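You operate a simulated robot arm through the tools that you are given. There is no shell and no other tool. Be economical: measure what you need, move in short steps, check, and stop when the job is done.

You run a simulated robot arm. Do the job below in one go: nothing can be reset, and whatever is moved stays where it is left.

## Task
Seat the yellow stub in the block nut, make the nut up and gauge it.
Fine: the steel end goes down the bore till it bottoms; then the blue spanner to the green mark; then try the gap gauge at the nut. Spanner and gauge go back on their pads.

It is judged by the outcome, as a careful person would: the job done as asked, and still so three seconds after it is handed in. It fails if anything else is knocked over, pushed out of place, dropped, spilled or broken.

## Robot
A 7-joint arm with a two-finger parallel gripper, fixed in place. Base frame: the origin is at the foot of the arm, x ahead of it, y to its left, z up; the work surface is at about z = 800. Units: mm, degrees, N and s.
With the tool pointing down near the work surface it reaches from about 340 to 780 mm from the base axis. Its first joint turns from -166.0 to 166.0 degrees. Payload 3.91 kg.
Tool frame: the origin (TCP) lies between the finger pads and is the grasp point; the fingertips stand 30 mm ahead of it; z points along the fingers, y is the line along which they close. Largest opening 110 mm; finger width 20, thickness 10; the body of the gripper, 48 by 112 mm, starts 55 mm behind the TCP.
Orientation is that of the tool frame in the base frame, as a unit quaternion [x, y, z, w]. With the fingers straight down and closing along the base's y, the tool's x points along the base's -x, its y along +y and its z along -z.

## Interface
- The arm moves only by the tool play_rows. Its argument "targets" is a list of rows, each a list of 7 numbers: the shift along the tool's x, y, z in units of 200 mm (1.0 is 200 mm), then the turn, a rotation vector about the tool's x, y, z in units of 90 degrees (1.0 is 90 degrees), then the finger opening in cm, from 0 to 11. In form: [[x, y, z, rx, ry, rz, fingers], ...]. A call has 1 to 10 rows; each row is the pose to reach, as a shift and turn from the pose commanded when the call began, along the tool's axes at that moment. A call with a number of a shift or a turn outside -1 to 1 is refused whole. A row lasts 0.2 s, in which the tool goes at most 50 mm and 8.6 degrees; a call with a longer step from one row to the next is refused whole, and so is a gripper value outside its range. Where a pose cannot be reached the arm comes as near as it can. A force on the tool above 60 N (or 10 N above the force at the start of the call, whichever is more), or a blocked arm, ends the call early, and 0.2 s more pass. Each finger travels about 153 mm/s and halts on what it meets, pressing with about 23 N; the grip force reading is that of the motor and also rises with nothing between the fingers. The clock runs only during rows and for 0.2 s after the last one: add rows that repeat a pose to give the fingers time. It gives the time, the measured TCP pose, the force on the tool (base axes), the opening and the grip force at its end, in the units of the frame above (readings bear some noise), with the torque about the TCP (base axes, N m) and any sound that the robot's microphone picked up.
- Cameras (640 x 400 px; columns grow to the right, rows downward): "scene" is fixed at [221.9, -491.1, 1548]; the picture's right is [0.61, -0.79, 0.00], its down [-0.62, -0.48, -0.62] and it looks along [0.49, 0.38, -0.78] (base axes); focal length 342 px, centre (320, 200). "wrist" rides on the gripper at [77, 7, -114] in the tool frame; the picture's right is [-0.09, 1.00, 0.00], its down [-0.80, -0.07, -0.59] and it looks along [-0.59, -0.05, 0.80] (tool axes); focal length 270 px, centre (320, 200). There is no depth. A picture from a camera that has moved, and an enlarged one, comes with that camera's place and axes in the base frame and with its lens. The place of the scene camera against the robot may be out by one fixed shift of up to 12 mm in any direction.
- get_image(camera): a new picture of that camera. It takes no simulated time.
- lift_body(by): slides the trunk up (or, below 0, down) by that many mm; the arm rides with it, the base frame stays. It gives what a move gives, with no picture.
- close_up(camera, box): a new picture of the part [left, top, right, bottom] of that camera's present view, enlarged. It takes no simulated time.
- job_done(): hands the job in; it is judged then, once.

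Go step by step. Nothing tells you positions but the pictures and the camera data: compare them with the known pose of the tool, close in by small moves and look again before you grip or let go. The budget is 120 turns and 84 pictures, counting those below and the enlarged ones. Unless the task says otherwise, let go and move clear before handing in, and close with one line.

The tools are called after "Call:" by a JSON object that holds its "fn" and its "kwargs". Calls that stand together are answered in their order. play_rows: Moves the arm, as the interface text tells. Its arguments: {"type":"object","properties":{"targets":{"type":"array"}},"required":["targets"]} The other tools are called the same way: lift_body (by) slides the trunk up or down; get_image (camera) takes a picture; close_up (camera, box) takes an enlarged picture of a part of a camera's view; job_done () hands the job in.

At the start:

```text
t: 0.0
eef_pos: [507.1, -115.3, 1164.2]
ee_rot: [0.0, 1.0, 0.0, 0.0]
ft_force: [-0.2, 0.2, -0.1]
wrist_torque: [0.0, 0.02, -0.02]
grip_width: 110.1
gripper_force: 0.2
trunk travel left (down, up): [-475.0, 135.0]
```

scene: 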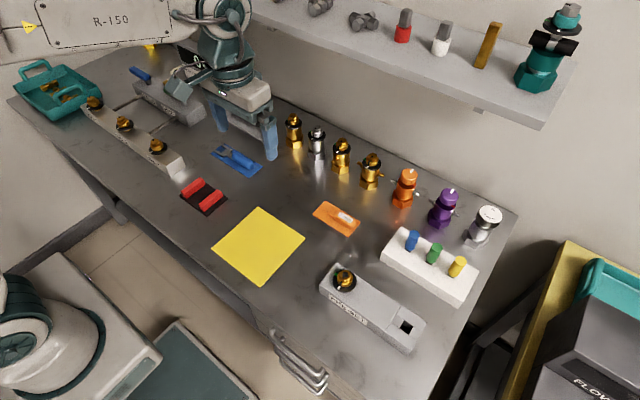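
wrist: 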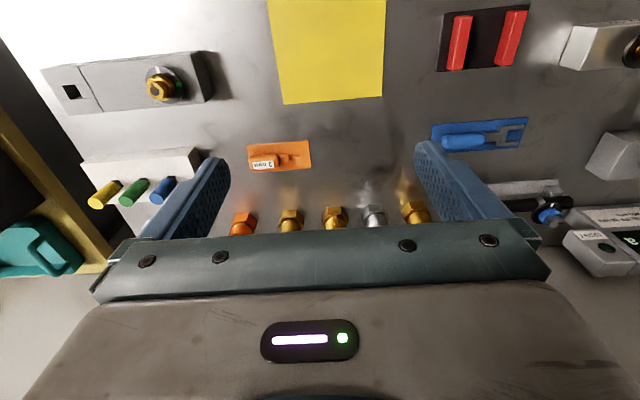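

I see a bench with a block nut (grey block with a brass nut, lower right), a rack with blue/green/yellow stubs, a blue spanner on a blue pad and an orange gauge on an orange pad. I'll take enlarged looks first.

Call:
{"fn": "close_up", "kwargs": {"camera": "scene", "box": [300, 180, 500, 360]}}

Call:
{"fn": "close_up", "kwargs": {"camera": "scene", "box": [170, 130, 310, 220]}}

Call:
{"fn": "close_up", "kwargs": {"camera": "wrist", "box": [30, 30, 330, 220]}}

Call:
{"fn": "close_up", "kwargs": {"camera": "wrist", "box": [400, 0, 640, 270]}}

```text
2.22 times, centred on (400, 270) of scene
camera zoom: at [221.9, -491.1, 1548.0], right [0.61, -0.79, 0.0], down [-0.62, -0.48, -0.62], along [0.49, 0.38, -0.78], focal length 761 px, centre (142, 44)
```

zoom: 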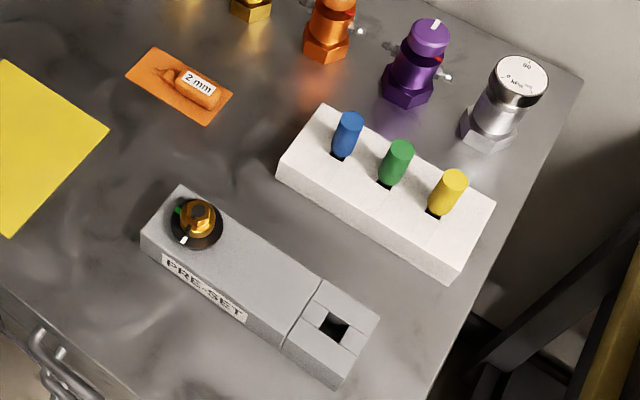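

```text
4.44 times, centred on (240, 175) of scene
camera zoom: at [221.9, -491.1, 1548.0], right [0.61, -0.79, 0.0], down [-0.62, -0.48, -0.62], along [0.49, 0.38, -0.78], focal length 1522 px, centre (676, 311)
```

zoom: 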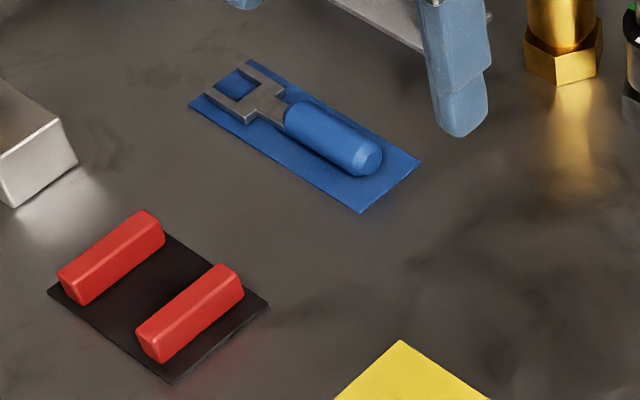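

```text
2.11 times, centred on (180, 125) of wrist
camera zoom: at [429.1, -108.6, 1279.9], right [0.09, 1.0, 0.0], down [0.8, -0.07, 0.59], along [0.59, -0.05, -0.8], focal length 569 px, centre (615, 358)
```

zoom: 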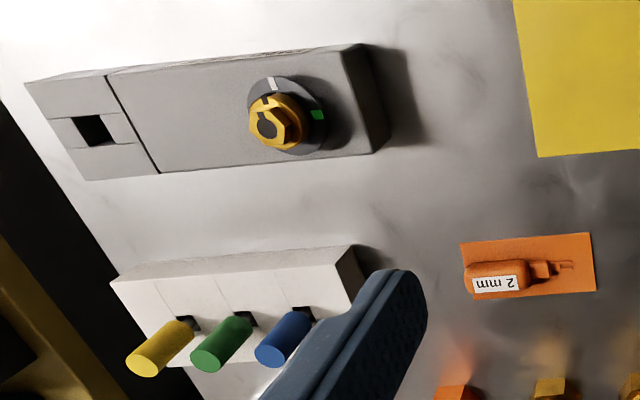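

```text
1.48 times, centred on (520, 135) of wrist
camera zoom: at [429.1, -108.6, 1279.9], right [0.09, 1.0, 0.0], down [0.8, -0.07, 0.59], along [0.59, -0.05, -0.8], focal length 400 px, centre (24, 296)
```

zoom: 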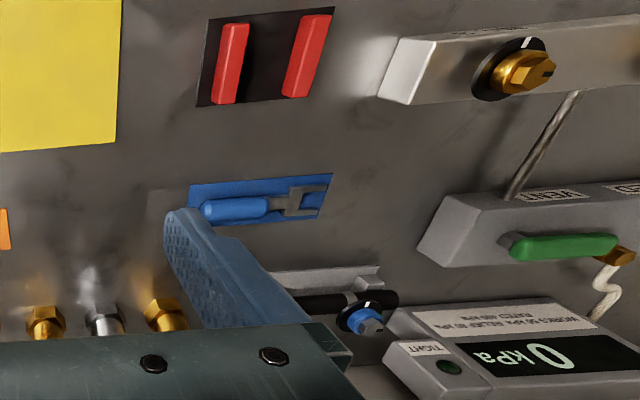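

The nut's axis looks to be near (503,-337), top z~880, and the yellow stub near (673,-515). I'll move above the nut for a closer look.

Call:
{"fn": "play_rows", "kwargs": {"targets": [[0.05, -0.14, 0.14, 0, 0, 0, 11], [0.1, -0.28, 0.28, 0, 0, 0, 11], [0.15, -0.42, 0.42, 0, 0, 0, 8], [0.2, -0.56, 0.56, 0, 0, 0, 6], [0.25, -0.7, 0.7, 0, 0, 0, 6], [0.3, -0.84, 0.84, 0, 0, 0, 6], [0.35, -0.98, 0.92, 0, 0, 0, 6]]}}

Call:
{"fn": "get_image", "kwargs": {"camera": "wrist"}}

Call:
{"fn": "get_image", "kwargs": {"camera": "scene"}}

```text
t: 1.6
eef_pos: [435.1, -309.3, 978.8]
ee_rot: [0.0, 1.0, 0.0, 0.0]
ft_force: [-0.5, -0.1, 0.0]
wrist_torque: [-0.01, 0.01, 0.01]
grip_width: 59.9
gripper_force: 0.0
trunk travel left (down, up): [-475.0, 135.0]
```

```text
77 pictures are left
camera wrist: at [356.9, -302.1, 1094.1], right [0.09, 1.0, 0.0], down [0.8, -0.07, 0.59], along [0.59, -0.05, -0.8], focal length 270 px, centre (320, 200)
```

wrist: 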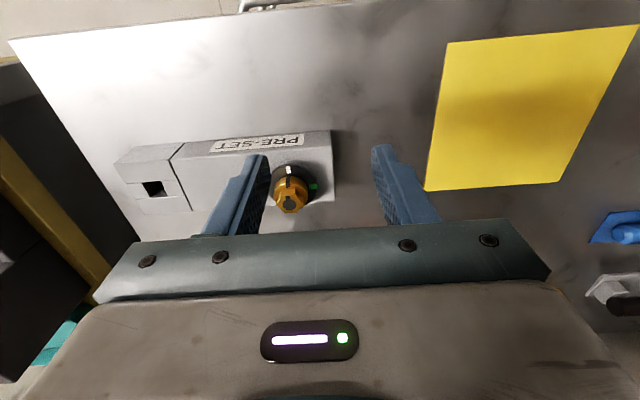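

```text
76 pictures are left
```

scene: 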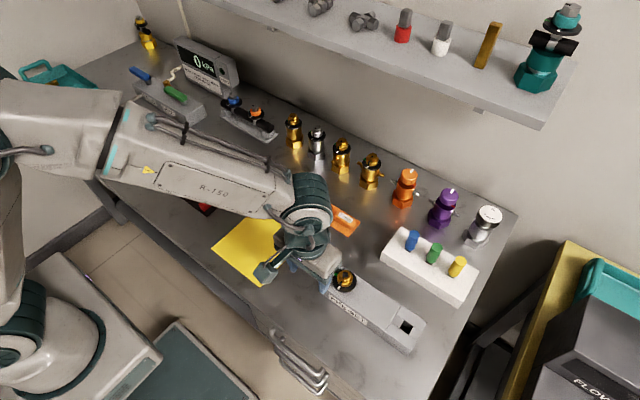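

The nut is in view between the fingers; I'll zoom in on it.

Call:
{"fn": "close_up", "kwargs": {"camera": "wrist", "box": [240, 140, 340, 230]}}

Call:
{"fn": "close_up", "kwargs": {"camera": "scene", "box": [310, 240, 420, 350]}}

```text
4.44 times, centred on (290, 185) of wrist
camera zoom: at [356.9, -302.1, 1094.1], right [0.09, 1.0, 0.0], down [0.8, -0.07, 0.59], along [0.59, -0.05, -0.8], focal length 1201 px, centre (453, 267)
```

zoom: 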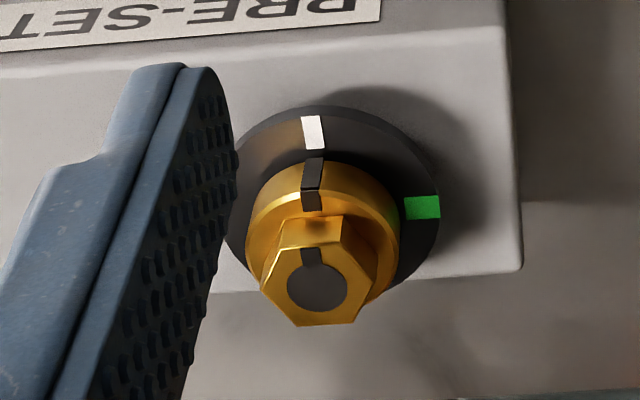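

```text
3.64 times, centred on (365, 295) of scene
camera zoom: at [221.9, -491.1, 1548.0], right [0.61, -0.79, 0.0], down [-0.62, -0.48, -0.62], along [0.49, 0.38, -0.78], focal length 1246 px, centre (156, -146)
```

zoom: 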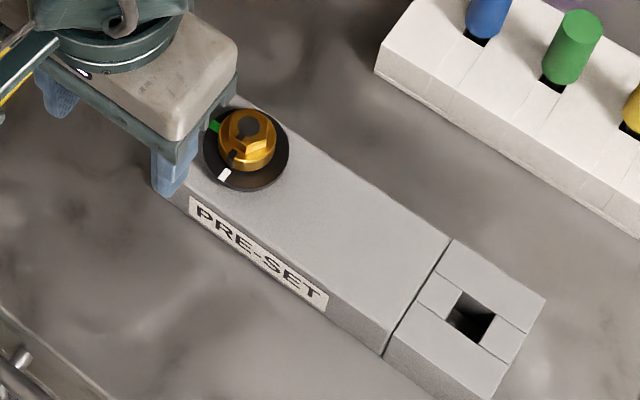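

The nut has a keyed bore (round plus slot, slot toward -x, near the white mark) at about (506,-342), top z≈896. Green is at +y, so a 90° clockwise turn. Next I'll look at the stub rack.

Call:
{"fn": "play_rows", "kwargs": {"targets": [[-0.125, -0.13, -0.121, 0, 0, 0, 7], [-0.25, -0.262, -0.242, 0, 0, 0, 8], [-0.375, -0.393, -0.363, 0, 0, 0, 10], [-0.5, -0.524, -0.484, 0, 0, 0, 11], [-0.625, -0.655, -0.605, 0, 0, 0, 11]]}}

Call:
{"fn": "get_image", "kwargs": {"camera": "wrist"}}

Call:
{"fn": "close_up", "kwargs": {"camera": "wrist", "box": [200, 90, 400, 215]}}

```text
t: 2.8
eef_pos: [563.9, -443.9, 1099.3]
ee_rot: [0.0, 1.0, 0.001, -0.002]
ft_force: [1.0, 0.9, -0.3]
wrist_torque: [-0.03, 0.0, -0.01]
grip_width: 110.0
gripper_force: 0.0
trunk travel left (down, up): [-475.0, 135.0]
```

```text
73 pictures are left
camera wrist: at [486.7, -436.9, 1214.9], right [0.09, 1.0, 0.0], down [0.8, -0.07, 0.59], along [0.59, -0.05, -0.81], focal length 270 px, centre (320, 200)
```

wrist: 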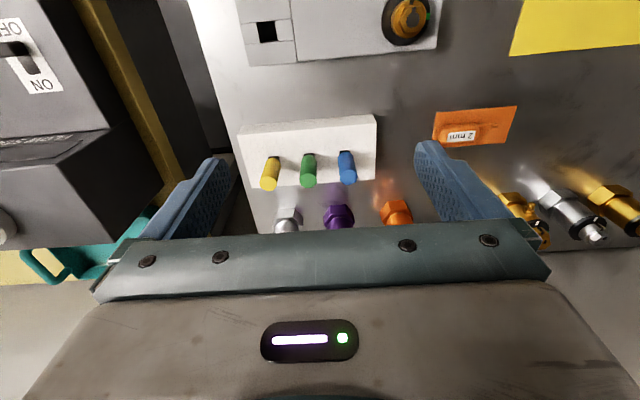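

```text
3.20 times, centred on (300, 152) of wrist
camera zoom: at [486.7, -436.9, 1214.9], right [0.09, 1.0, 0.0], down [0.8, -0.07, 0.59], along [0.59, -0.05, -0.81], focal length 865 px, centre (384, 352)
```

zoom: 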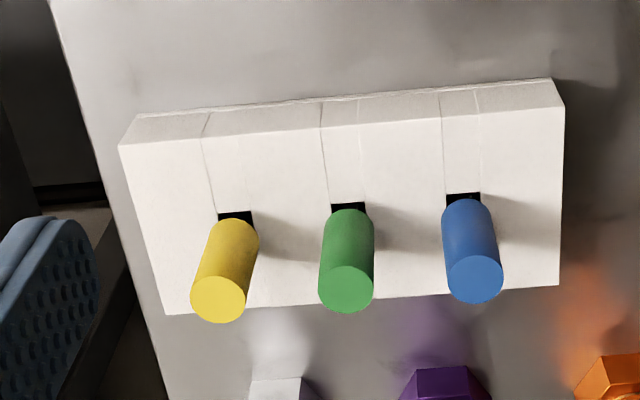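

The yellow stub's top centre is at about (677,-521,905), roughly 22 mm across, and the rack top is near z 846. That is past straight-down reach, so I'll tilt the tool 35° outward and come to a point above it.

Call:
{"fn": "play_rows", "kwargs": {"targets": [[-0.09, -0.07, 0.1, 0, -0.078, 0, 9], [-0.2, -0.15, 0.22, 0, -0.156, 0, 8], [-0.32, -0.23, 0.36, 0, -0.234, 0, 7], [-0.44, -0.31, 0.5, 0, -0.311, 0, 6], [-0.565, -0.385, 0.62, 0, -0.389, 0, 5], [-0.565, -0.385, 0.62, 0, -0.389, 0, 5]]}}

Call:
{"fn": "get_image", "kwargs": {"camera": "wrist"}}

Call:
{"fn": "close_up", "kwargs": {"camera": "scene", "box": [370, 180, 530, 310]}}

```text
t: 4.2
eef_pos: [675.0, -519.8, 977.5]
ee_rot: [0.0, 0.954, 0.0, 0.301]
ft_force: [0.1, -0.7, -0.2]
wrist_torque: [0.01, 0.0, -0.01]
grip_width: 49.9
gripper_force: 0.0
trunk travel left (down, up): [-475.0, 135.0]
```

```text
71 pictures are left
camera wrist: at [546.0, -512.8, 1027.9], right [0.07, 1.0, 0.05], down [0.31, -0.07, 0.95], along [0.95, -0.05, -0.32], focal length 270 px, centre (320, 200)
```

wrist: 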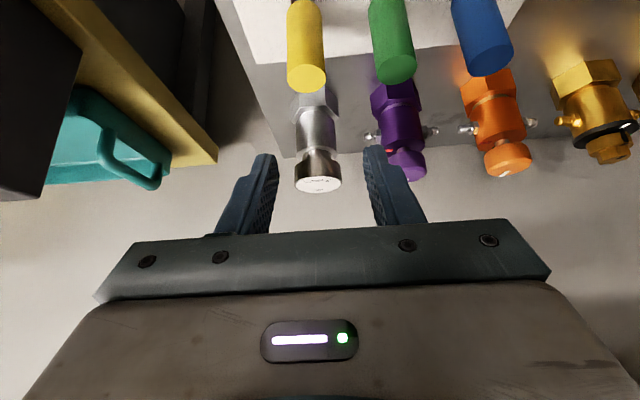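

```text
3.08 times, centred on (450, 245) of scene
camera zoom: at [221.9, -491.1, 1548.0], right [0.61, -0.79, 0.0], down [-0.62, -0.48, -0.62], along [0.49, 0.38, -0.78], focal length 1054 px, centre (-80, 62)
```

zoom: 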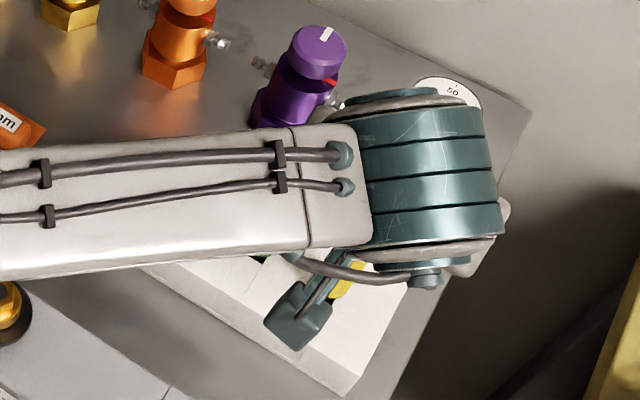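

The tilted pose reaches. The refined stub axis is (677.5,-523), so I'll descend with the fingers astride it and look before gripping.

Call:
{"fn": "play_rows", "kwargs": {"targets": [[0.06, -0.016, 0.093, 0, 0, 0, 4.6], [0.123, -0.016, 0.187, 0, 0, 0, 4.6], [0.185, -0.016, 0.28, 0, 0, 0, 4.6], [0.2466, -0.016, 0.3737, 0, 0, 0, 4.6], [0.2466, -0.016, 0.3737, 0, 0, 0, 4.6]]}}

Call:
{"fn": "get_image", "kwargs": {"camera": "wrist"}}

```text
t: 5.4
eef_pos: [678.4, -521.7, 887.5]
ee_rot: [0.0, 0.954, 0.001, 0.301]
ft_force: [0.0, 0.0, -0.3]
wrist_torque: [0.0, 0.01, 0.02]
grip_width: 45.6
gripper_force: 0.1
trunk travel left (down, up): [-475.0, 135.0]
```

```text
69 pictures are left
camera wrist: at [549.6, -515.0, 938.1], right [0.07, 1.0, 0.05], down [0.32, -0.07, 0.95], along [0.95, -0.05, -0.32], focal length 270 px, centre (320, 200)
```

wrist: 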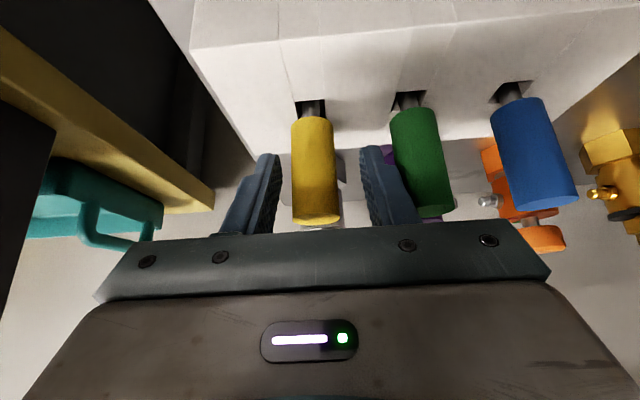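

The stub stands centred between the fingers; I'll close.

Call:
{"fn": "play_rows", "kwargs": {"targets": [[0, 0, 0, 0, 0, 0, 3], [0, 0, 0, 0, 0, 0, 2], [0, 0, 0, 0, 0, 0, 1.5], [0, 0, 0, 0, 0, 0, 1.5]]}}

Call:
{"fn": "get_image", "kwargs": {"camera": "wrist"}}

```text
t: 6.4
eef_pos: [678.2, -521.6, 888.8]
ee_rot: [0.0, 0.954, -0.001, 0.301]
ft_force: [0.7, -0.8, 0.7]
wrist_torque: [0.01, 0.01, -0.01]
grip_width: 23.2
gripper_force: 23.1
trunk travel left (down, up): [-475.0, 135.0]
```

```text
68 pictures are left
camera wrist: at [549.6, -515.0, 938.2], right [0.07, 1.0, 0.05], down [0.32, -0.07, 0.95], along [0.95, -0.05, -0.32], focal length 270 px, centre (320, 200)
```

wrist: 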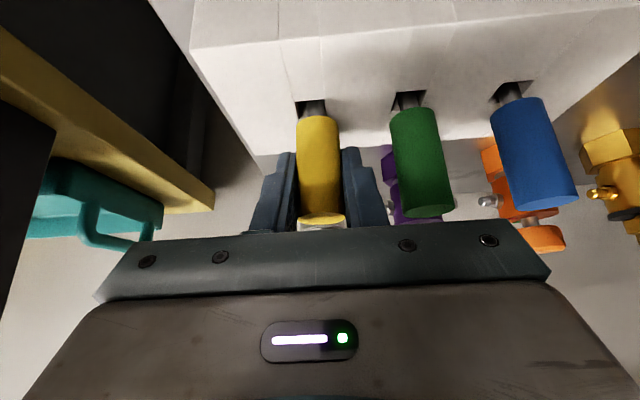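

Gripped at 23 mm. Now lift straight up 120 mm.

Call:
{"fn": "play_rows", "kwargs": {"targets": [[-0.043, 0, -0.061, 0, 0, 0, 1.5], [-0.1, 0, -0.143, 0, 0, 0, 1.5], [-0.172, 0, -0.246, 0, 0, 0, 1.5], [-0.26, 0, -0.37, 0, 0, 0, 1.5], [-0.344, 0, -0.491, 0, 0, 0, 1.5], [-0.344, 0, -0.491, 0, 0, 0, 1.5]]}}

Call:
{"fn": "close_up", "kwargs": {"camera": "wrist", "box": [220, 20, 420, 230]}}

Call:
{"fn": "get_image", "kwargs": {"camera": "scene"}}

```text
t: 7.8
eef_pos: [675.5, -517.0, 1007.4]
ee_rot: [0.001, 0.954, 0.0, 0.3]
ft_force: [0.8, -0.1, -0.3]
wrist_torque: [0.05, -0.02, 0.04]
grip_width: 23.3
gripper_force: 23.4
out of reach, approached as far as the arm can: row 5, 6
trunk travel left (down, up): [-475.0, 135.0]
```

```text
1.90 times, centred on (320, 125) of wrist
camera zoom: at [545.5, -510.3, 1057.8], right [0.07, 1.0, 0.05], down [0.32, -0.07, 0.95], along [0.95, -0.05, -0.32], focal length 515 px, centre (320, 343)
```

zoom: 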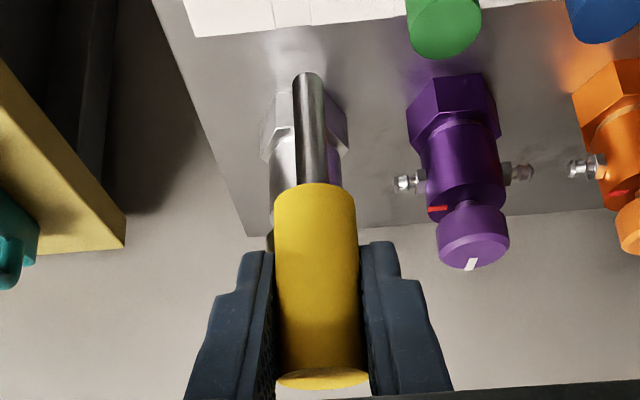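

```text
66 pictures are left
```

scene: 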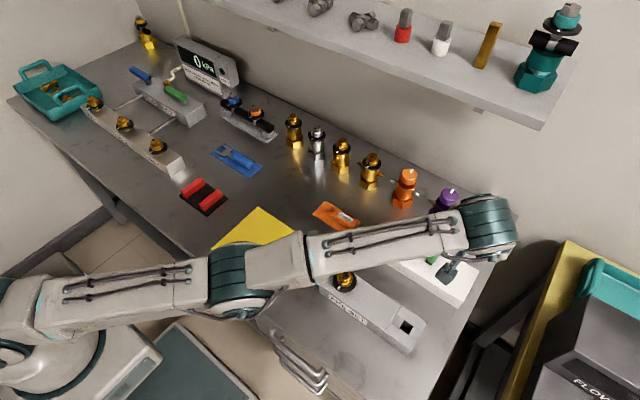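

The stub is clear of the rack. I'll zoom in on its steel end to look for a key.

Call:
{"fn": "close_up", "kwargs": {"camera": "wrist", "box": [295, 40, 345, 125]}}

```text
4.71 times, centred on (320, 82) of wrist
camera zoom: at [545.5, -510.3, 1057.8], right [0.07, 1.0, 0.05], down [0.32, -0.07, 0.95], along [0.95, -0.05, -0.32], focal length 1272 px, centre (320, 753)
```

zoom: 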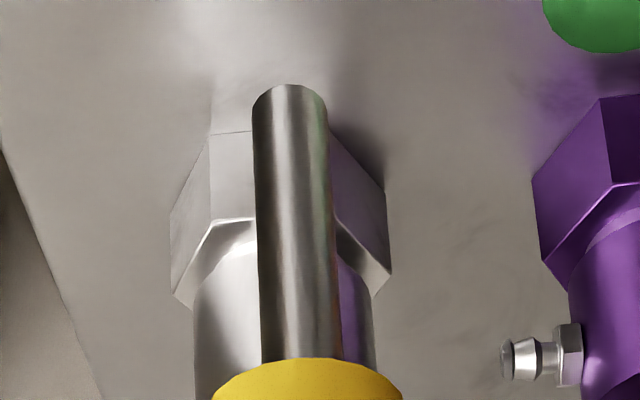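

No key on the side facing me. I'll pull in and yaw about vertical so the scene camera sees the far side of the steel end.

Call:
{"fn": "play_rows", "kwargs": {"targets": [[0.049, 0.045, -0.034, 0.051, 0, 0.0728, 1.5], [0.098, 0.09, -0.069, 0.102, 0, 0.1456, 1.5], [0.147, 0.135, -0.103, 0.153, 0, 0.2184, 1.5], [0.197, 0.18, -0.138, 0.204, 0, 0.2912, 1.5], [0.246, 0.225, -0.172, 0.255, 0, 0.364, 1.5], [0.295, 0.27, -0.206, 0.306, 0, 0.4368, 1.5], [0.344, 0.315, -0.241, 0.357, 0, 0.5096, 1.5], [0.393, 0.36, -0.275, 0.408, 0, 0.5824, 1.5], [0.442, 0.405, -0.31, 0.459, 0, 0.6552, 1.5], [0.4915, 0.45, -0.344, 0.51, 0, 0.728, 1.5]]}}

Call:
{"fn": "get_image", "kwargs": {"camera": "scene"}}

```text
t: 10.0
eef_pos: [679.6, -497.2, 1032.2]
ee_rot: [0.613, 0.731, -0.193, 0.229]
ft_force: [0.0, 0.8, -0.4]
wrist_torque: [-0.02, -0.03, 0.01]
grip_width: 23.2
gripper_force: 23.0
out of reach, approached as far as the arm can: row 1, 2, 3, 4, 5, 6, 7, 8, 9, 10
trunk travel left (down, up): [-475.0, 135.0]
```

```text
64 pictures are left
```

scene: 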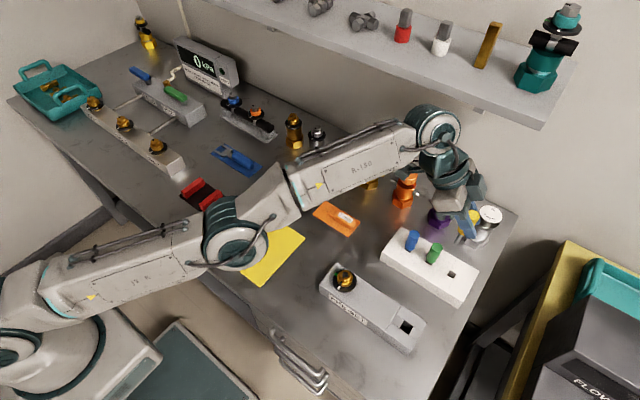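

The arm lagged at its reach limit but did yaw; the stub is still held. Zoom in on it.

Call:
{"fn": "close_up", "kwargs": {"camera": "scene", "box": [420, 160, 520, 250]}}

```text
4.44 times, centred on (470, 205) of scene
camera zoom: at [221.9, -491.1, 1548.0], right [0.61, -0.79, 0.0], down [-0.62, -0.48, -0.62], along [0.49, 0.38, -0.78], focal length 1522 px, centre (-347, 178)
```

zoom: 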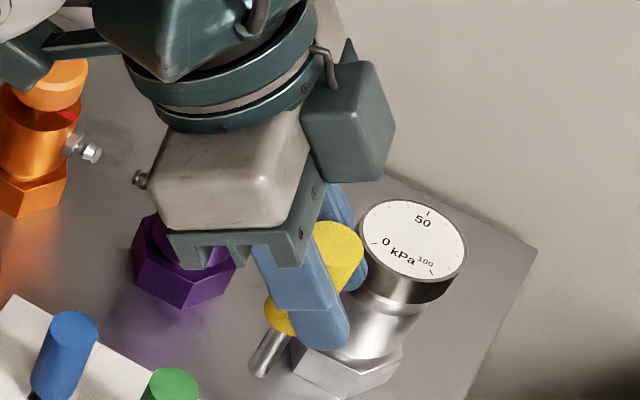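

Shaft's still hard to see here; I'll bring it nearer the base where it's reachable and clear.

Call:
{"fn": "play_rows", "kwargs": {"targets": [[0.083, -0.114, -0.058, 0, 0, 0, 1.5], [0.166, -0.228, -0.116, 0, 0, 0, 1.5], [0.25, -0.342, -0.173, 0, 0, 0, 1.5], [0.333, -0.456, -0.231, 0, 0, 0, 1.5], [0.416, -0.57, -0.289, 0, 0, 0, 1.5], [0.416, -0.57, -0.289, 0, 0, 0, 1.5]]}}

Call:
{"fn": "get_image", "kwargs": {"camera": "scene"}}

```text
t: 11.4
eef_pos: [661.0, -503.8, 1081.2]
ee_rot: [0.612, 0.732, -0.193, 0.23]
ft_force: [0.0, 0.2, 0.0]
wrist_torque: [0.03, -0.01, 0.0]
grip_width: 23.0
gripper_force: 23.8
out of reach, approached as far as the arm can: row 1, 2, 3, 4, 5, 6
trunk travel left (down, up): [-475.0, 135.0]
```

```text
62 pictures are left
```

scene: 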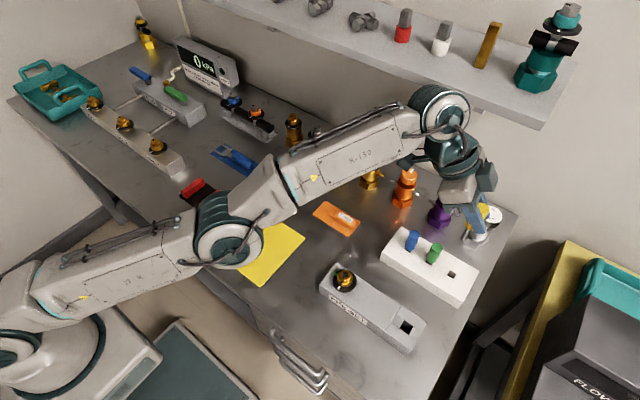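

The arm got stuck in an awkward wrist configuration. I'll undo part of the yaw and see whether it recovers.

Call:
{"fn": "play_rows", "kwargs": {"targets": [[0, 0, 0, -0.051, 0, -0.073, 1.5], [0, 0, 0, -0.102, 0, -0.146, 1.5], [0, 0, 0, -0.153, 0, -0.219, 1.5], [0, 0, 0, -0.204, 0, -0.291, 1.5], [0, 0, 0, -0.204, 0, -0.291, 1.5]]}}

Call:
{"fn": "get_image", "kwargs": {"camera": "scene"}}

```text
t: 12.6
eef_pos: [684.5, -518.7, 1087.7]
ee_rot: [0.386, 0.872, -0.122, 0.275]
ft_force: [-0.2, 0.1, -0.6]
wrist_torque: [0.0, -0.02, 0.01]
grip_width: 23.4
gripper_force: 22.7
out of reach, approached as far as the arm can: row 1, 2, 3, 4, 5
trunk travel left (down, up): [-475.0, 135.0]
```

```text
61 pictures are left
```

scene: 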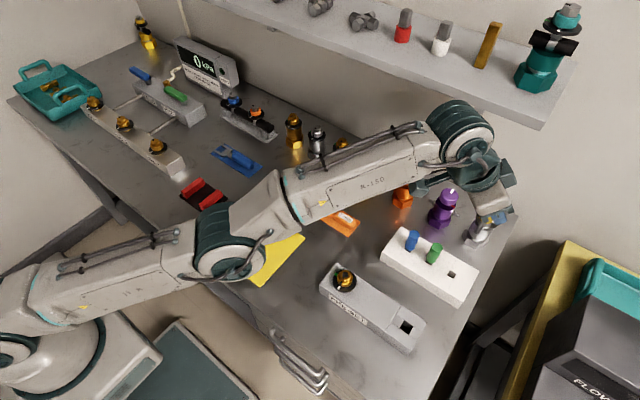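

Still at the limit; I'll undo the rest of the yaw to the orientation that moved well before.

Call:
{"fn": "play_rows", "kwargs": {"targets": [[0, 0, 0, -0.051, 0, -0.073, 1.5], [0, 0, 0, -0.102, 0, -0.146, 1.5], [0, 0, 0, -0.153, 0, -0.219, 1.5], [0, 0, 0, -0.204, 0, -0.291, 1.5], [0, 0, 0, -0.255, 0, -0.364, 1.5], [0, 0, 0, -0.255, 0, -0.364, 1.5]]}}

```text
t: 14.0
eef_pos: [672.1, -509.3, 1081.0]
ee_rot: [0.065, 0.951, -0.02, 0.3]
ft_force: [0.4, -0.9, -0.7]
wrist_torque: [0.0, 0.03, -0.02]
grip_width: 23.3
gripper_force: 23.0
out of reach, approached as far as the arm can: row 4, 5, 6
trunk travel left (down, up): [-475.0, 135.0]
```

Commands re-base to the achieved pose. I'll try going inward and down, back into the space that worked.

Call:
{"fn": "play_rows", "kwargs": {"targets": [[0.11, 0.04, 0.015, 0, 0, 0, 1.5], [0.218, 0.079, 0.03, 0, 0, 0, 1.5], [0.327, 0.118, 0.045, 0, 0, 0, 1.5], [0.437, 0.157, 0.06, 0, 0, 0, 1.5], [0.437, 0.157, 0.06, 0, 0, 0, 1.5]]}}

Call:
{"fn": "get_image", "kwargs": {"camera": "wrist"}}

```text
t: 15.2
eef_pos: [665.6, -531.6, 1040.5]
ee_rot: [0.066, 0.951, -0.021, 0.3]
ft_force: [0.0, -0.3, 0.3]
wrist_torque: [0.02, 0.0, 0.04]
grip_width: 23.1
gripper_force: 22.6
out of reach, approached as far as the arm can: row 1, 2, 3, 4, 5
trunk travel left (down, up): [-475.0, 135.0]
```

```text
60 pictures are left
camera wrist: at [538.1, -505.7, 1090.9], right [0.21, 0.98, 0.05], down [0.3, -0.11, 0.95], along [0.93, -0.18, -0.32], focal length 270 px, centre (320, 200)
```

wrist: 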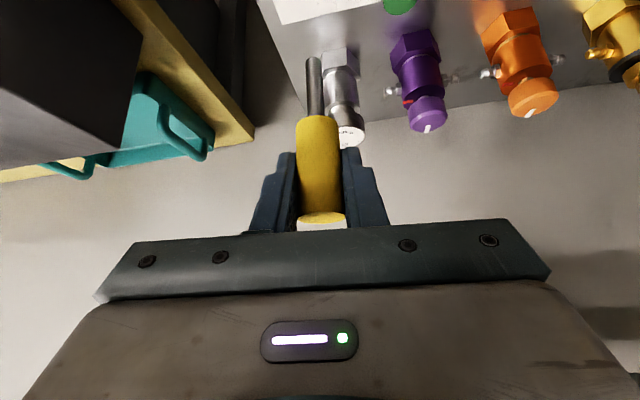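

The arm is stretched straight (singular). I'll pivot the tool about its wrist back toward vertical, which draws the TCP inward without needing the elbow.

Call:
{"fn": "play_rows", "kwargs": {"targets": [[0.122, 0, -0.0075, 0, 0.0778, 0, 1.5], [0.242, 0, -0.03, 0, 0.1556, 0, 1.5], [0.358, 0, -0.066, 0, 0.2333, 0, 1.5], [0.47, 0, -0.117, 0, 0.3111, 0, 1.5], [0.574, 0, -0.181, 0, 0.389, 0, 1.5], [0.574, 0, -0.181, 0, 0.389, 0, 1.5]]}}

Call:
{"fn": "get_image", "kwargs": {"camera": "scene"}}

```text
t: 16.6
eef_pos: [552.5, -511.4, 1000.5]
ee_rot: [0.069, 0.998, 0.001, -0.001]
ft_force: [-0.8, 0.0, -0.9]
wrist_torque: [0.01, 0.0, -0.01]
grip_width: 23.0
gripper_force: 22.8
trunk travel left (down, up): [-475.0, 135.0]
```

```text
59 pictures are left
```

scene: 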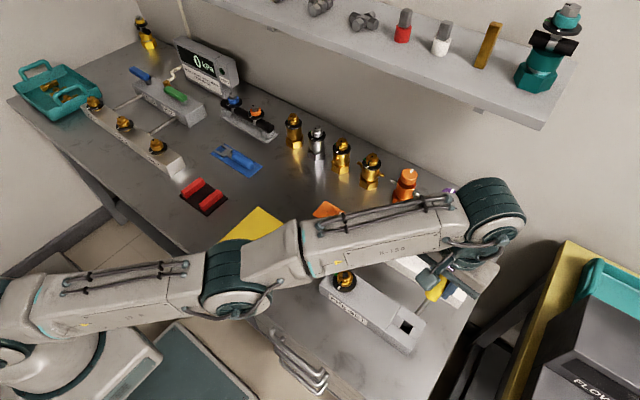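

That worked. Now draw the tool inward at a safe height.

Call:
{"fn": "play_rows", "kwargs": {"targets": [[0.13, 0.12, -0.025, 0, 0, 0, 1.5], [0.26, 0.24, -0.05, 0, 0, 0, 1.5], [0.39, 0.36, -0.075, 0, 0, 0, 1.5], [0.52, 0.48, -0.1, 0, 0, 0, 1.5], [0.52, 0.48, -0.1, 0, 0, 0, 1.5]]}}

```text
t: 17.8
eef_pos: [546.6, -493.8, 1057.9]
ee_rot: [0.07, 0.998, 0.002, -0.001]
ft_force: [0.0, -0.4, 0.4]
wrist_torque: [0.01, -0.04, 0.02]
grip_width: 22.9
gripper_force: 23.3
out of reach, approached as far as the arm can: row 1, 2, 3, 4, 5
trunk travel left (down, up): [-475.0, 135.0]
```

Still on the straight-elbow limit. I'll try sideways/down along the elbow's bend plane with a little inward pull.

Call:
{"fn": "play_rows", "kwargs": {"targets": [[-0.002, 0.06, 0.07, 0, 0, 0, 1.5], [-0.003, 0.12, 0.14, 0, 0, 0, 1.5], [-0.004, 0.18, 0.21, 0, 0, 0, 1.5], [0.0, 0.24, 0.28, 0, 0, 0, 1.5], [0.01, 0.3, 0.34, 0, 0, 0, 1.5]]}}

Call:
{"fn": "get_image", "kwargs": {"camera": "scene"}}

```text
t: 19.0
eef_pos: [598.3, -464.3, 996.0]
ee_rot: [0.068, 0.998, 0.001, -0.001]
ft_force: [-0.3, -0.5, -0.5]
wrist_torque: [0.01, -0.02, 0.01]
grip_width: 23.2
gripper_force: 23.2
out of reach, approached as far as the arm can: row 1, 2, 3, 4, 5
trunk travel left (down, up): [-475.0, 135.0]
```

```text
58 pictures are left
```

scene: 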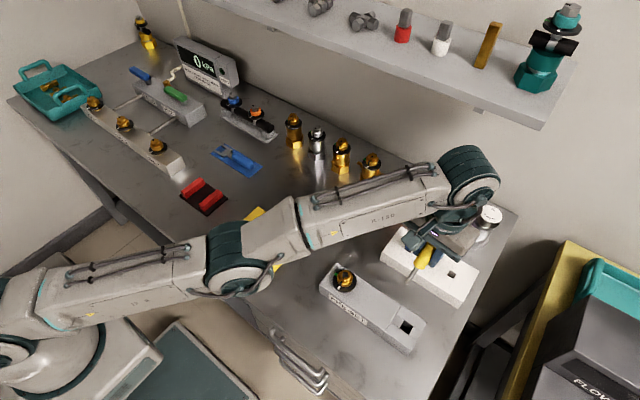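

The elbow seems to have hyper-extended past straight, to the low side. I'll raise the trunk for headroom, extend fully, sweep down so the elbow flips back up, and then retract.

Call:
{"fn": "lift_body", "kwargs": {"by": 100}}

Call:
{"fn": "play_rows", "kwargs": {"targets": [[-0.173, -0.099, 0, 0, 0, 0, 1.5], [-0.195, -0.112, 0.15, 0, 0, 0, 1.5], [-0.2165, -0.124, 0.3, 0, 0, 0, 1.5], [-0.2165, -0.124, 0.45, 0, 0, 0, 1.5], [-0.043, -0.025, 0.5, 0, 0, 0, 1.5], [0.152, 0.087, 0.5, 0, 0, 0, 1.5], [0.346, 0.198, 0.5, 0, 0, 0, 1.5], [0.346, 0.198, 0.5, 0, 0, 0, 1.5]]}}

Call:
{"fn": "get_image", "kwargs": {"camera": "scene"}}

```text
t: 20.3
eef_pos: [596.1, -466.0, 1096.8]
ee_rot: [0.07, 0.998, 0.001, -0.001]
ft_force: [0.3, 0.7, -0.8]
wrist_torque: [0.01, 0.0, 0.0]
grip_width: 23.2
gripper_force: 23.3
trunk travel left (down, up): [-575.0, 35.0]
```

```text
t: 22.1
eef_pos: [605.6, -479.8, 1001.0]
ee_rot: [0.07, 0.998, 0.0, -0.001]
ft_force: [0.0, -0.1, -0.7]
wrist_torque: [0.02, 0.03, -0.03]
grip_width: 23.2
gripper_force: 22.9
out of reach, approached as far as the arm can: row 1, 2, 3, 4, 5, 6, 7, 8
trunk travel left (down, up): [-575.0, 35.0]
```

```text
57 pictures are left
```

scene: 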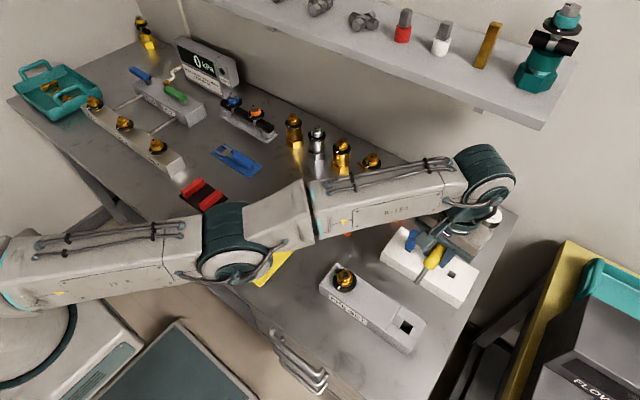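

The arm is still straight. I'll try a single small test: straight down 40 mm, with the target slightly inside the reach limit.

Call:
{"fn": "play_rows", "kwargs": {"targets": [[0, 0, 0.05, 0, 0, 0, 1.5], [0, 0, 0.1, 0, 0, 0, 1.5], [0, 0, 0.15, 0, 0, 0, 1.5], [0, 0, 0.2, 0, 0, 0, 1.5]]}}

```text
t: 23.1
eef_pos: [609.8, -479.9, 961.5]
ee_rot: [0.07, 0.998, 0.002, -0.002]
ft_force: [-1.1, 0.7, -1.3]
wrist_torque: [0.0, -0.01, 0.02]
grip_width: 23.1
gripper_force: 22.6
out of reach, approached as far as the arm can: row 3, 4
trunk travel left (down, up): [-575.0, 35.0]
```

The few-mm slack confirms a hyper-extension limit: the elbow is just on its low side. I'll go up fully extended, and then take big downward steps targeted just inside the limit to flip it up.

Call:
{"fn": "play_rows", "kwargs": {"targets": [[-0.043, -0.025, -0.24, 0, 0, 0, 1.5], [-0.043, -0.025, -0.48, 0, 0, 0, 1.5], [-0.043, -0.025, -0.72, 0, 0, 0, 1.5], [-0.173, -0.1, -0.72, 0, 0, 0, 1.5], [-0.2, -0.12, -0.72, 0, 0, 0, 1.5], [-0.2, -0.12, -0.72, 0, 0, 0, 1.5]]}}

```text
t: 24.5
eef_pos: [599.6, -464.8, 1100.7]
ee_rot: [0.069, 0.998, 0.001, 0.0]
ft_force: [0.0, 0.1, -1.1]
wrist_torque: [-0.02, -0.01, 0.03]
grip_width: 23.1
gripper_force: 23.2
out of reach, approached as far as the arm can: row 1, 2, 3, 4, 5, 6
trunk travel left (down, up): [-575.0, 35.0]
```

Call:
{"fn": "play_rows", "kwargs": {"targets": [[-0.0345, -0.02, 0.24, 0, 0, 0, 1.5], [-0.0475, -0.028, 0.48, 0, 0, 0, 1.5], [-0.017, -0.01, 0.72, 0, 0, 0, 1.5], [0.168, 0.098, 0.72, 0, 0, 0, 1.5], [0.341, 0.199, 0.72, 0, 0, 0, 1.5], [0.341, 0.199, 0.72, 0, 0, 0, 1.5]]}}

```text
t: 25.9
eef_pos: [612.5, -477.2, 960.7]
ee_rot: [0.07, 0.998, 0.001, -0.002]
ft_force: [-0.1, -0.2, -0.8]
wrist_torque: [0.01, -0.03, 0.0]
grip_width: 23.2
gripper_force: 23.2
out of reach, approached as far as the arm can: row 2, 3, 4, 5, 6
trunk travel left (down, up): [-575.0, 35.0]
```

Not flipped yet. I'll raise the trunk the rest, extend at height again, and then command the exact motion an elbow-only bend would produce (drop plus pitch).

Call:
{"fn": "lift_body", "kwargs": {"by": 35}}

Call:
{"fn": "play_rows", "kwargs": {"targets": [[-0.043, -0.025, -0.24, 0, 0, 0, 1.5], [-0.043, -0.025, -0.48, 0, 0, 0, 1.5], [-0.043, -0.025, -0.72, 0, 0, 0, 1.5], [-0.2, -0.12, -0.72, 0, 0, 0, 1.5], [-0.4, -0.24, -0.72, 0, 0, 0, 1.5], [-0.4, -0.24, -0.72, 0, 0, 0, 1.5], [-0.4, -0.24, -0.72, 0, 0, 0, 1.5], [-0.4, -0.24, -0.72, 0, 0, 0, 1.5]]}}

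```text
t: 26.7
eef_pos: [613.5, -476.3, 997.7]
ee_rot: [0.07, 0.998, 0.0, -0.002]
ft_force: [0.3, -0.8, 0.0]
wrist_torque: [0.05, 0.0, 0.01]
grip_width: 23.0
gripper_force: 23.2
trunk travel left (down, up): [-610.0, 0.0]
```

```text
t: 28.5
eef_pos: [606.2, -458.9, 1127.4]
ee_rot: [0.07, 0.998, 0.001, -0.002]
ft_force: [0.1, -0.6, -0.2]
wrist_torque: [0.01, 0.01, 0.0]
grip_width: 23.2
gripper_force: 23.2
out of reach, approached as far as the arm can: row 1, 2, 3, 4, 5, 6, 7, 8
trunk travel left (down, up): [-610.0, 0.0]
```

Call:
{"fn": "play_rows", "kwargs": {"targets": [[0.0654, 0.0367, 0.2275, -0.038, 0.0678, 0, 1.5], [0.1548, 0.0868, 0.4435, -0.0761, 0.1357, 0, 1.5], [0.266, 0.149, 0.645, -0.1141, 0.2035, 0, 1.5], [0.266, 0.149, 0.645, -0.1141, 0.2035, 0, 1.5]]}}

```text
t: 29.5
eef_pos: [562.1, -421.9, 999.2]
ee_rot: [0.069, 0.98, 0.102, -0.155]
ft_force: [0.3, 0.1, -0.7]
wrist_torque: [0.01, 0.0, 0.0]
grip_width: 23.1
gripper_force: 23.0
trunk travel left (down, up): [-610.0, 0.0]
```

The elbow flipped back and there are no flags. Now retract while restoring the stub-upright orientation (tilt 35°, yaw 0), well above the nut.

Call:
{"fn": "play_rows", "kwargs": {"targets": [[0.087, 0.063, -0.02, 0.0144, -0.0837, -0.0183, 1.5], [0.174, 0.126, -0.04, 0.0289, -0.1674, -0.0366, 1.5], [0.261, 0.189, -0.06, 0.0433, -0.2511, -0.0549, 1.5], [0.349, 0.251, -0.08, 0.0577, -0.3349, -0.0731, 1.5], [0.436, 0.314, -0.1, 0.0721, -0.4186, -0.0914, 1.5], [0.523, 0.377, -0.12, 0.0866, -0.5023, -0.1097, 1.5], [0.61, 0.44, -0.14, 0.101, -0.586, -0.128, 1.5], [0.61, 0.44, -0.14, 0.101, -0.586, -0.128, 1.5]]}}

Call:
{"fn": "get_image", "kwargs": {"camera": "scene"}}

Call:
{"fn": "close_up", "kwargs": {"camera": "wrist", "box": [220, 0, 420, 240]}}

```text
t: 31.3
eef_pos: [644.9, -542.0, 1147.4]
ee_rot: [-0.001, 0.953, -0.001, 0.303]
ft_force: [0.0, 0.6, -0.1]
wrist_torque: [-0.04, -0.03, 0.01]
grip_width: 23.0
gripper_force: 23.3
out of reach, approached as far as the arm can: row 1, 2, 3, 4, 5, 6, 7, 8
trunk travel left (down, up): [-610.0, 0.0]
```

```text
56 pictures are left
```

scene: 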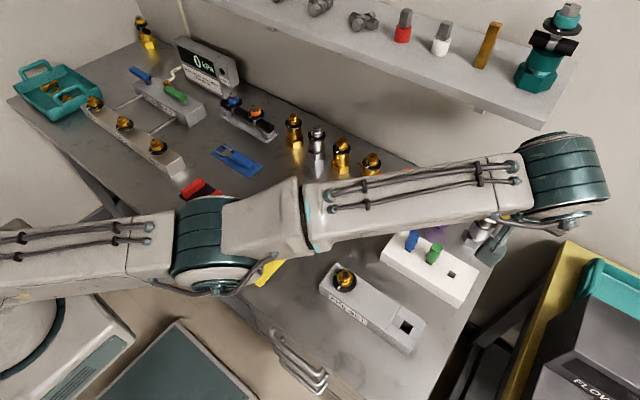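

```text
1.67 times, centred on (320, 120) of wrist
camera zoom: at [515.2, -536.7, 1196.8], right [0.07, 1.0, 0.05], down [0.31, -0.07, 0.95], along [0.95, -0.05, -0.31], focal length 450 px, centre (320, 333)
```

zoom: 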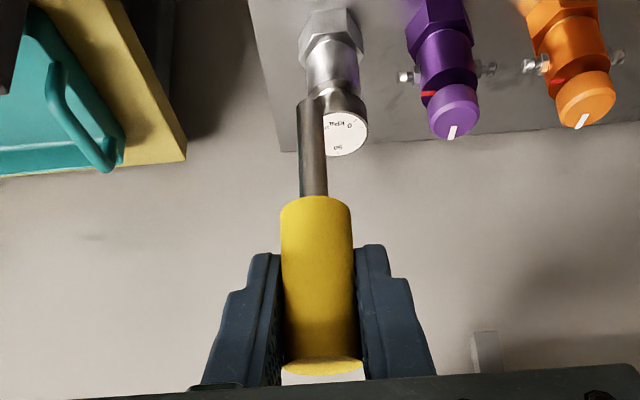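

It was still straight, and evidence now suggests that the forearm rolled so the elbow may only bend downward now. I'll try the mirror motion (raise and pitch out as if bending at the elbow), then pull in.

Call:
{"fn": "play_rows", "kwargs": {"targets": [[-0.13, -0.0175, -0.155, 0.0325, -0.0389, -0.0228, 1.5], [-0.25, -0.022, -0.319, 0.065, -0.0778, -0.0456, 1.5], [-0.36, -0.0145, -0.4895, 0.0975, -0.1167, -0.0684, 1.5], [-0.4595, 0.006, -0.666, 0.13, -0.1556, -0.0912, 1.5], [-0.345, 0.149, -0.746, 0.13, -0.1556, -0.0912, 1.5], [-0.23, 0.292, -0.826, 0.13, -0.1556, -0.0912, 1.5]]}}

Call:
{"fn": "get_image", "kwargs": {"camera": "scene"}}

```text
t: 32.7
eef_pos: [629.9, -552.3, 1346.0]
ee_rot: [-0.039, 0.902, -0.119, 0.414]
ft_force: [0.5, 0.6, -0.8]
wrist_torque: [0.03, 0.0, 0.04]
grip_width: 23.1
gripper_force: 23.1
out of reach, approached as far as the arm can: row 1, 2, 3, 4, 5, 6
trunk travel left (down, up): [-610.0, 0.0]
```

```text
54 pictures are left
```

scene: 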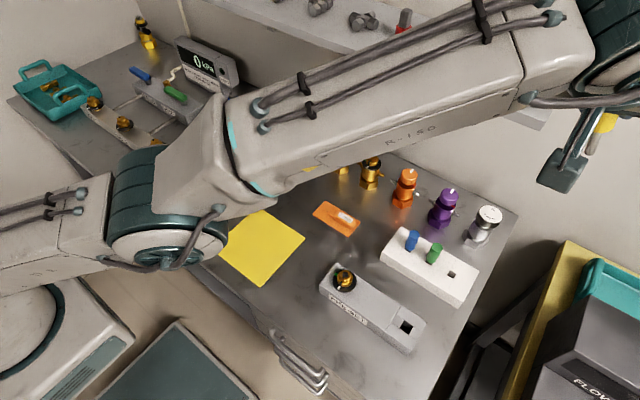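

Still on the reach sphere. I'll try a pure pull along the arm's own axis with a hold, and watch how it responds.

Call:
{"fn": "play_rows", "kwargs": {"targets": [[0.061, 0.073, -0.031, 0, 0, 0, 1.5], [0.122, 0.146, -0.062, 0, 0, 0, 1.5], [0.183, 0.22, -0.094, 0, 0, 0, 1.5], [0.244, 0.293, -0.125, 0, 0, 0, 1.5], [0.305, 0.366, -0.156, 0, 0, 0, 1.5], [0.305, 0.366, -0.156, 0, 0, 0, 1.5], [0.305, 0.366, -0.156, 0, 0, 0, 1.5], [0.305, 0.366, -0.156, 0, 0, 0, 1.5], [0.305, 0.366, -0.156, 0, 0, 0, 1.5], [0.305, 0.366, -0.156, 0, 0, 0, 1.5]]}}

```text
t: 34.9
eef_pos: [626.0, -556.8, 1344.7]
ee_rot: [-0.039, 0.902, -0.118, 0.413]
ft_force: [-0.2, -0.9, 0.7]
wrist_torque: [0.03, 0.01, 0.0]
grip_width: 23.1
gripper_force: 23.0
out of reach, approached as far as the arm can: row 1, 2, 3, 4, 5, 6, 7, 8, 9, 10
trunk travel left (down, up): [-610.0, 0.0]
```

From the joint geometry, tool pitch is what drives the elbow (about a third of it). I'll pitch the tip steadily inward while easing the wrist in, and then pull.

Call:
{"fn": "play_rows", "kwargs": {"targets": [[0.0925, 0.0875, -0.0085, -0.0532, 0.0599, 0.0387, 1.5], [0.1795, 0.181, -0.0335, -0.1063, 0.1198, 0.0773, 1.5], [0.261, 0.2795, -0.075, -0.1595, 0.1797, 0.116, 1.5], [0.3355, 0.3835, -0.1325, -0.2126, 0.2396, 0.1547, 1.5], [0.402, 0.49, -0.205, -0.2658, 0.2996, 0.1933, 1.5], [0.462, 0.6, -0.2925, -0.3189, 0.3595, 0.232, 1.5], [0.519, 0.7165, -0.3955, -0.3721, 0.4194, 0.2707, 1.5], [0.594, 0.809, -0.4345, -0.3721, 0.4194, 0.2707, 1.5], [0.6845, 0.919, -0.4805, -0.3721, 0.4194, 0.2707, 1.5], [0.7145, 0.9555, -0.496, -0.3721, 0.4194, 0.2707, 1.5]]}}

Call:
{"fn": "get_image", "kwargs": {"camera": "scene"}}

```text
t: 37.1
eef_pos: [471.2, -378.8, 1254.3]
ee_rot: [0.071, 0.968, 0.221, 0.093]
ft_force: [-0.6, 0.5, -0.6]
wrist_torque: [0.04, -0.01, -0.01]
grip_width: 22.8
gripper_force: 22.7
trunk travel left (down, up): [-610.0, 0.0]
```

```text
53 pictures are left
```

scene: 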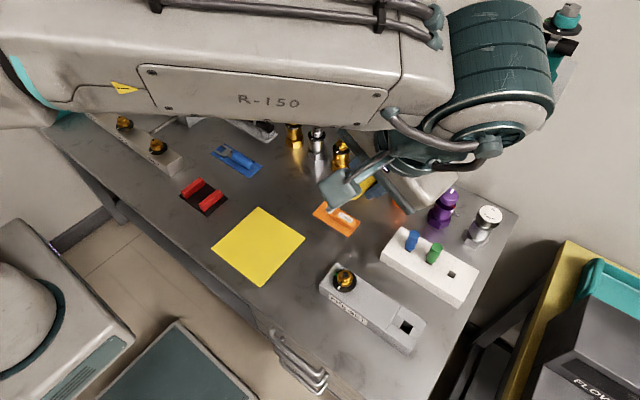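

The elbow is free again, and bent upward. Now I'll restore the stub-upright orientation well inside reach.

Call:
{"fn": "play_rows", "kwargs": {"targets": [[0.016, -0.001, 0.114, 0.0491, -0.0525, -0.0348, 1.5], [0.031, -0.003, 0.228, 0.0982, -0.105, -0.0696, 1.5], [0.047, -0.004, 0.342, 0.1472, -0.1576, -0.1044, 1.5], [0.062, -0.005, 0.456, 0.1963, -0.2101, -0.1392, 1.5], [0.078, -0.0065, 0.57, 0.2454, -0.2626, -0.174, 1.5], [0.078, -0.0065, 0.57, 0.2454, -0.2626, -0.174, 1.5]]}}

Call:
{"fn": "lift_body", "kwargs": {"by": -100}}

Call:
{"fn": "get_image", "kwargs": {"camera": "scene"}}

```text
t: 38.5
eef_pos: [482.1, -330.7, 1149.3]
ee_rot: [0.0, 0.954, -0.002, 0.301]
ft_force: [-0.6, -0.2, -0.7]
wrist_torque: [0.01, 0.02, -0.01]
grip_width: 23.2
gripper_force: 23.6
trunk travel left (down, up): [-610.0, 0.0]
```

```text
t: 39.9
eef_pos: [480.9, -331.2, 1049.2]
ee_rot: [0.0, 0.953, -0.001, 0.302]
ft_force: [0.2, -0.5, -0.6]
wrist_torque: [0.03, -0.01, -0.02]
grip_width: 22.8
gripper_force: 23.0
trunk travel left (down, up): [-510.0, 100.0]
```

```text
52 pictures are left
```

scene: 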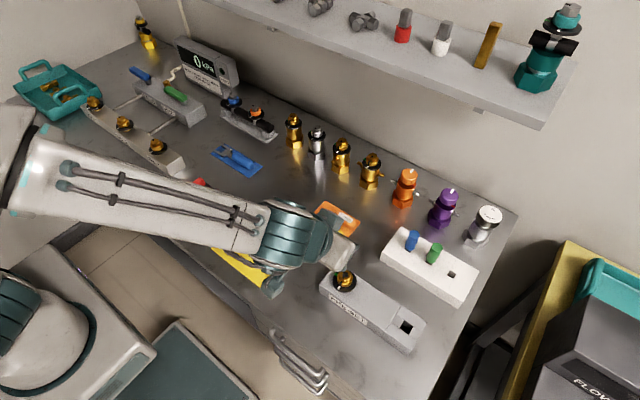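

Recovered. Now I'll yaw −85° here to show the far side of the steel end to the scene camera.

Call:
{"fn": "play_rows", "kwargs": {"targets": [[0, 0, 0, 0.054, 0, 0.077, 1.5], [0, 0, 0, 0.108, 0, 0.154, 1.5], [0, 0, 0, 0.162, 0, 0.231, 1.5], [0, 0, 0, 0.216, 0, 0.308, 1.5], [0, 0, 0, 0.27, 0, 0.385, 1.5], [0, 0, 0, 0.324, 0, 0.462, 1.5], [0, 0, 0, 0.378, 0, 0.539, 1.5], [0, 0, 0, 0.432, 0, 0.616, 1.5], [0, 0, 0, 0.486, 0, 0.693, 1.5], [0, 0, 0, 0.54, 0, 0.77, 1.5]]}}

Call:
{"fn": "close_up", "kwargs": {"camera": "scene", "box": [260, 170, 400, 290]}}

```text
t: 42.0
eef_pos: [482.5, -329.9, 1048.9]
ee_rot: [0.644, 0.703, -0.204, 0.223]
ft_force: [0.1, 0.3, -0.8]
wrist_torque: [0.01, -0.02, 0.0]
grip_width: 23.1
gripper_force: 23.2
trunk travel left (down, up): [-510.0, 100.0]
```

```text
3.33 times, centred on (330, 230) of scene
camera zoom: at [221.9, -491.1, 1548.0], right [0.61, -0.79, 0.0], down [-0.62, -0.48, -0.62], along [0.49, 0.38, -0.78], focal length 1142 px, centre (287, 100)
```

zoom: 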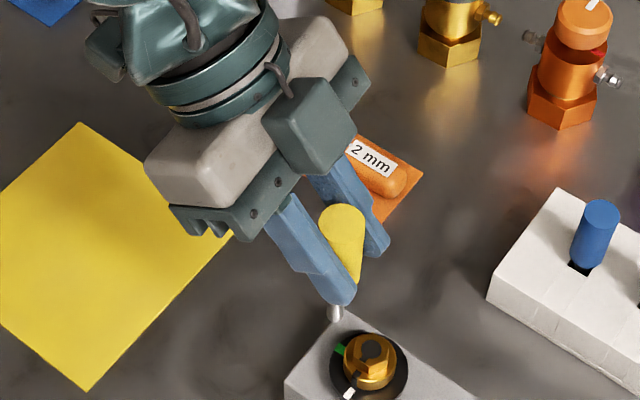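

No key shows from either side, so it is a plain round steel end and the black notch is just the nut's pointer. I'll yaw back and hover over the nut.

Call:
{"fn": "play_rows", "kwargs": {"targets": [[0.006, 0.011, 0.02, -0.054, 0, -0.077, 1.5], [0.012, 0.022, 0.04, -0.108, 0, -0.154, 1.5], [0.018, 0.033, 0.06, -0.162, 0, -0.231, 1.5], [0.024, 0.044, 0.08, -0.216, 0, -0.308, 1.5], [0.03, 0.055, 0.1, -0.27, 0, -0.385, 1.5], [0.036, 0.066, 0.12, -0.324, 0, -0.462, 1.5], [0.042, 0.077, 0.14, -0.378, 0, -0.539, 1.5], [0.048, 0.088, 0.16, -0.432, 0, -0.616, 1.5], [0.053, 0.099, 0.18, -0.486, 0, -0.693, 1.5], [0.058, 0.11, 0.204, -0.54, 0, -0.77, 1.5]]}}

Call:
{"fn": "get_image", "kwargs": {"camera": "wrist"}}

Call:
{"fn": "close_up", "kwargs": {"camera": "scene", "box": [280, 200, 420, 310]}}

```text
t: 44.2
eef_pos: [504.6, -343.5, 1009.9]
ee_rot: [-0.001, 0.953, -0.001, 0.302]
ft_force: [-0.1, 0.4, -0.6]
wrist_torque: [-0.02, -0.02, -0.02]
grip_width: 23.3
gripper_force: 23.1
trunk travel left (down, up): [-510.0, 100.0]
```

```text
50 pictures are left
camera wrist: at [375.1, -336.0, 1058.5], right [0.07, 1.0, 0.05], down [0.31, -0.07, 0.95], along [0.95, -0.05, -0.32], focal length 270 px, centre (320, 200)
```

wrist: 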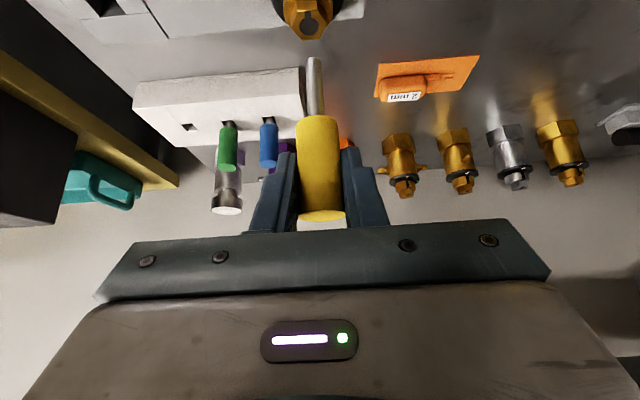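

```text
3.64 times, centred on (350, 255) of scene
camera zoom: at [221.9, -491.1, 1548.0], right [0.61, -0.79, 0.0], down [-0.62, -0.48, -0.62], along [0.49, 0.38, -0.78], focal length 1246 px, centre (211, 0)
```

zoom: 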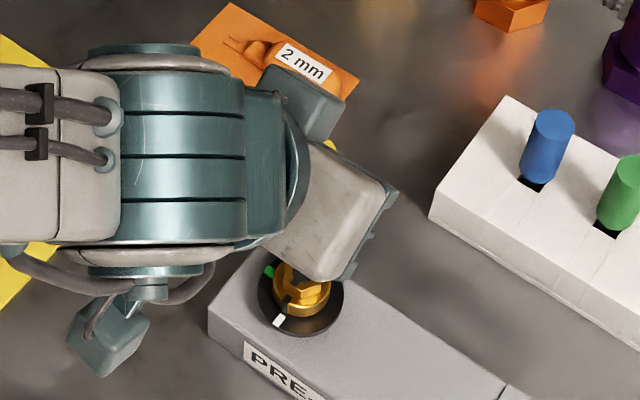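

Call:
{"fn": "close_up", "kwargs": {"camera": "wrist", "box": [260, 0, 370, 125]}}

```text
3.20 times, centred on (315, 62) of wrist
camera zoom: at [375.1, -336.0, 1058.5], right [0.07, 1.0, 0.05], down [0.31, -0.07, 0.95], along [0.95, -0.05, -0.32], focal length 865 px, centre (336, 640)
```

zoom: 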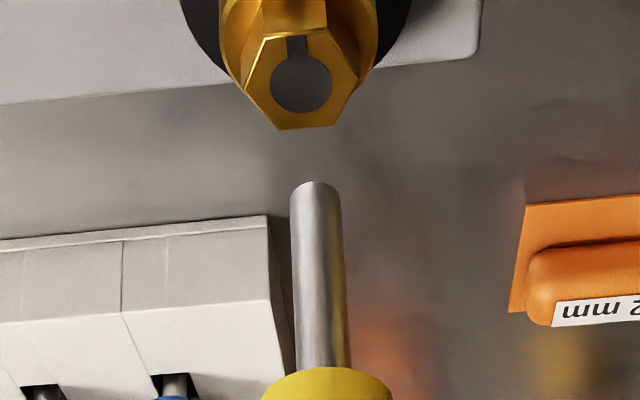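

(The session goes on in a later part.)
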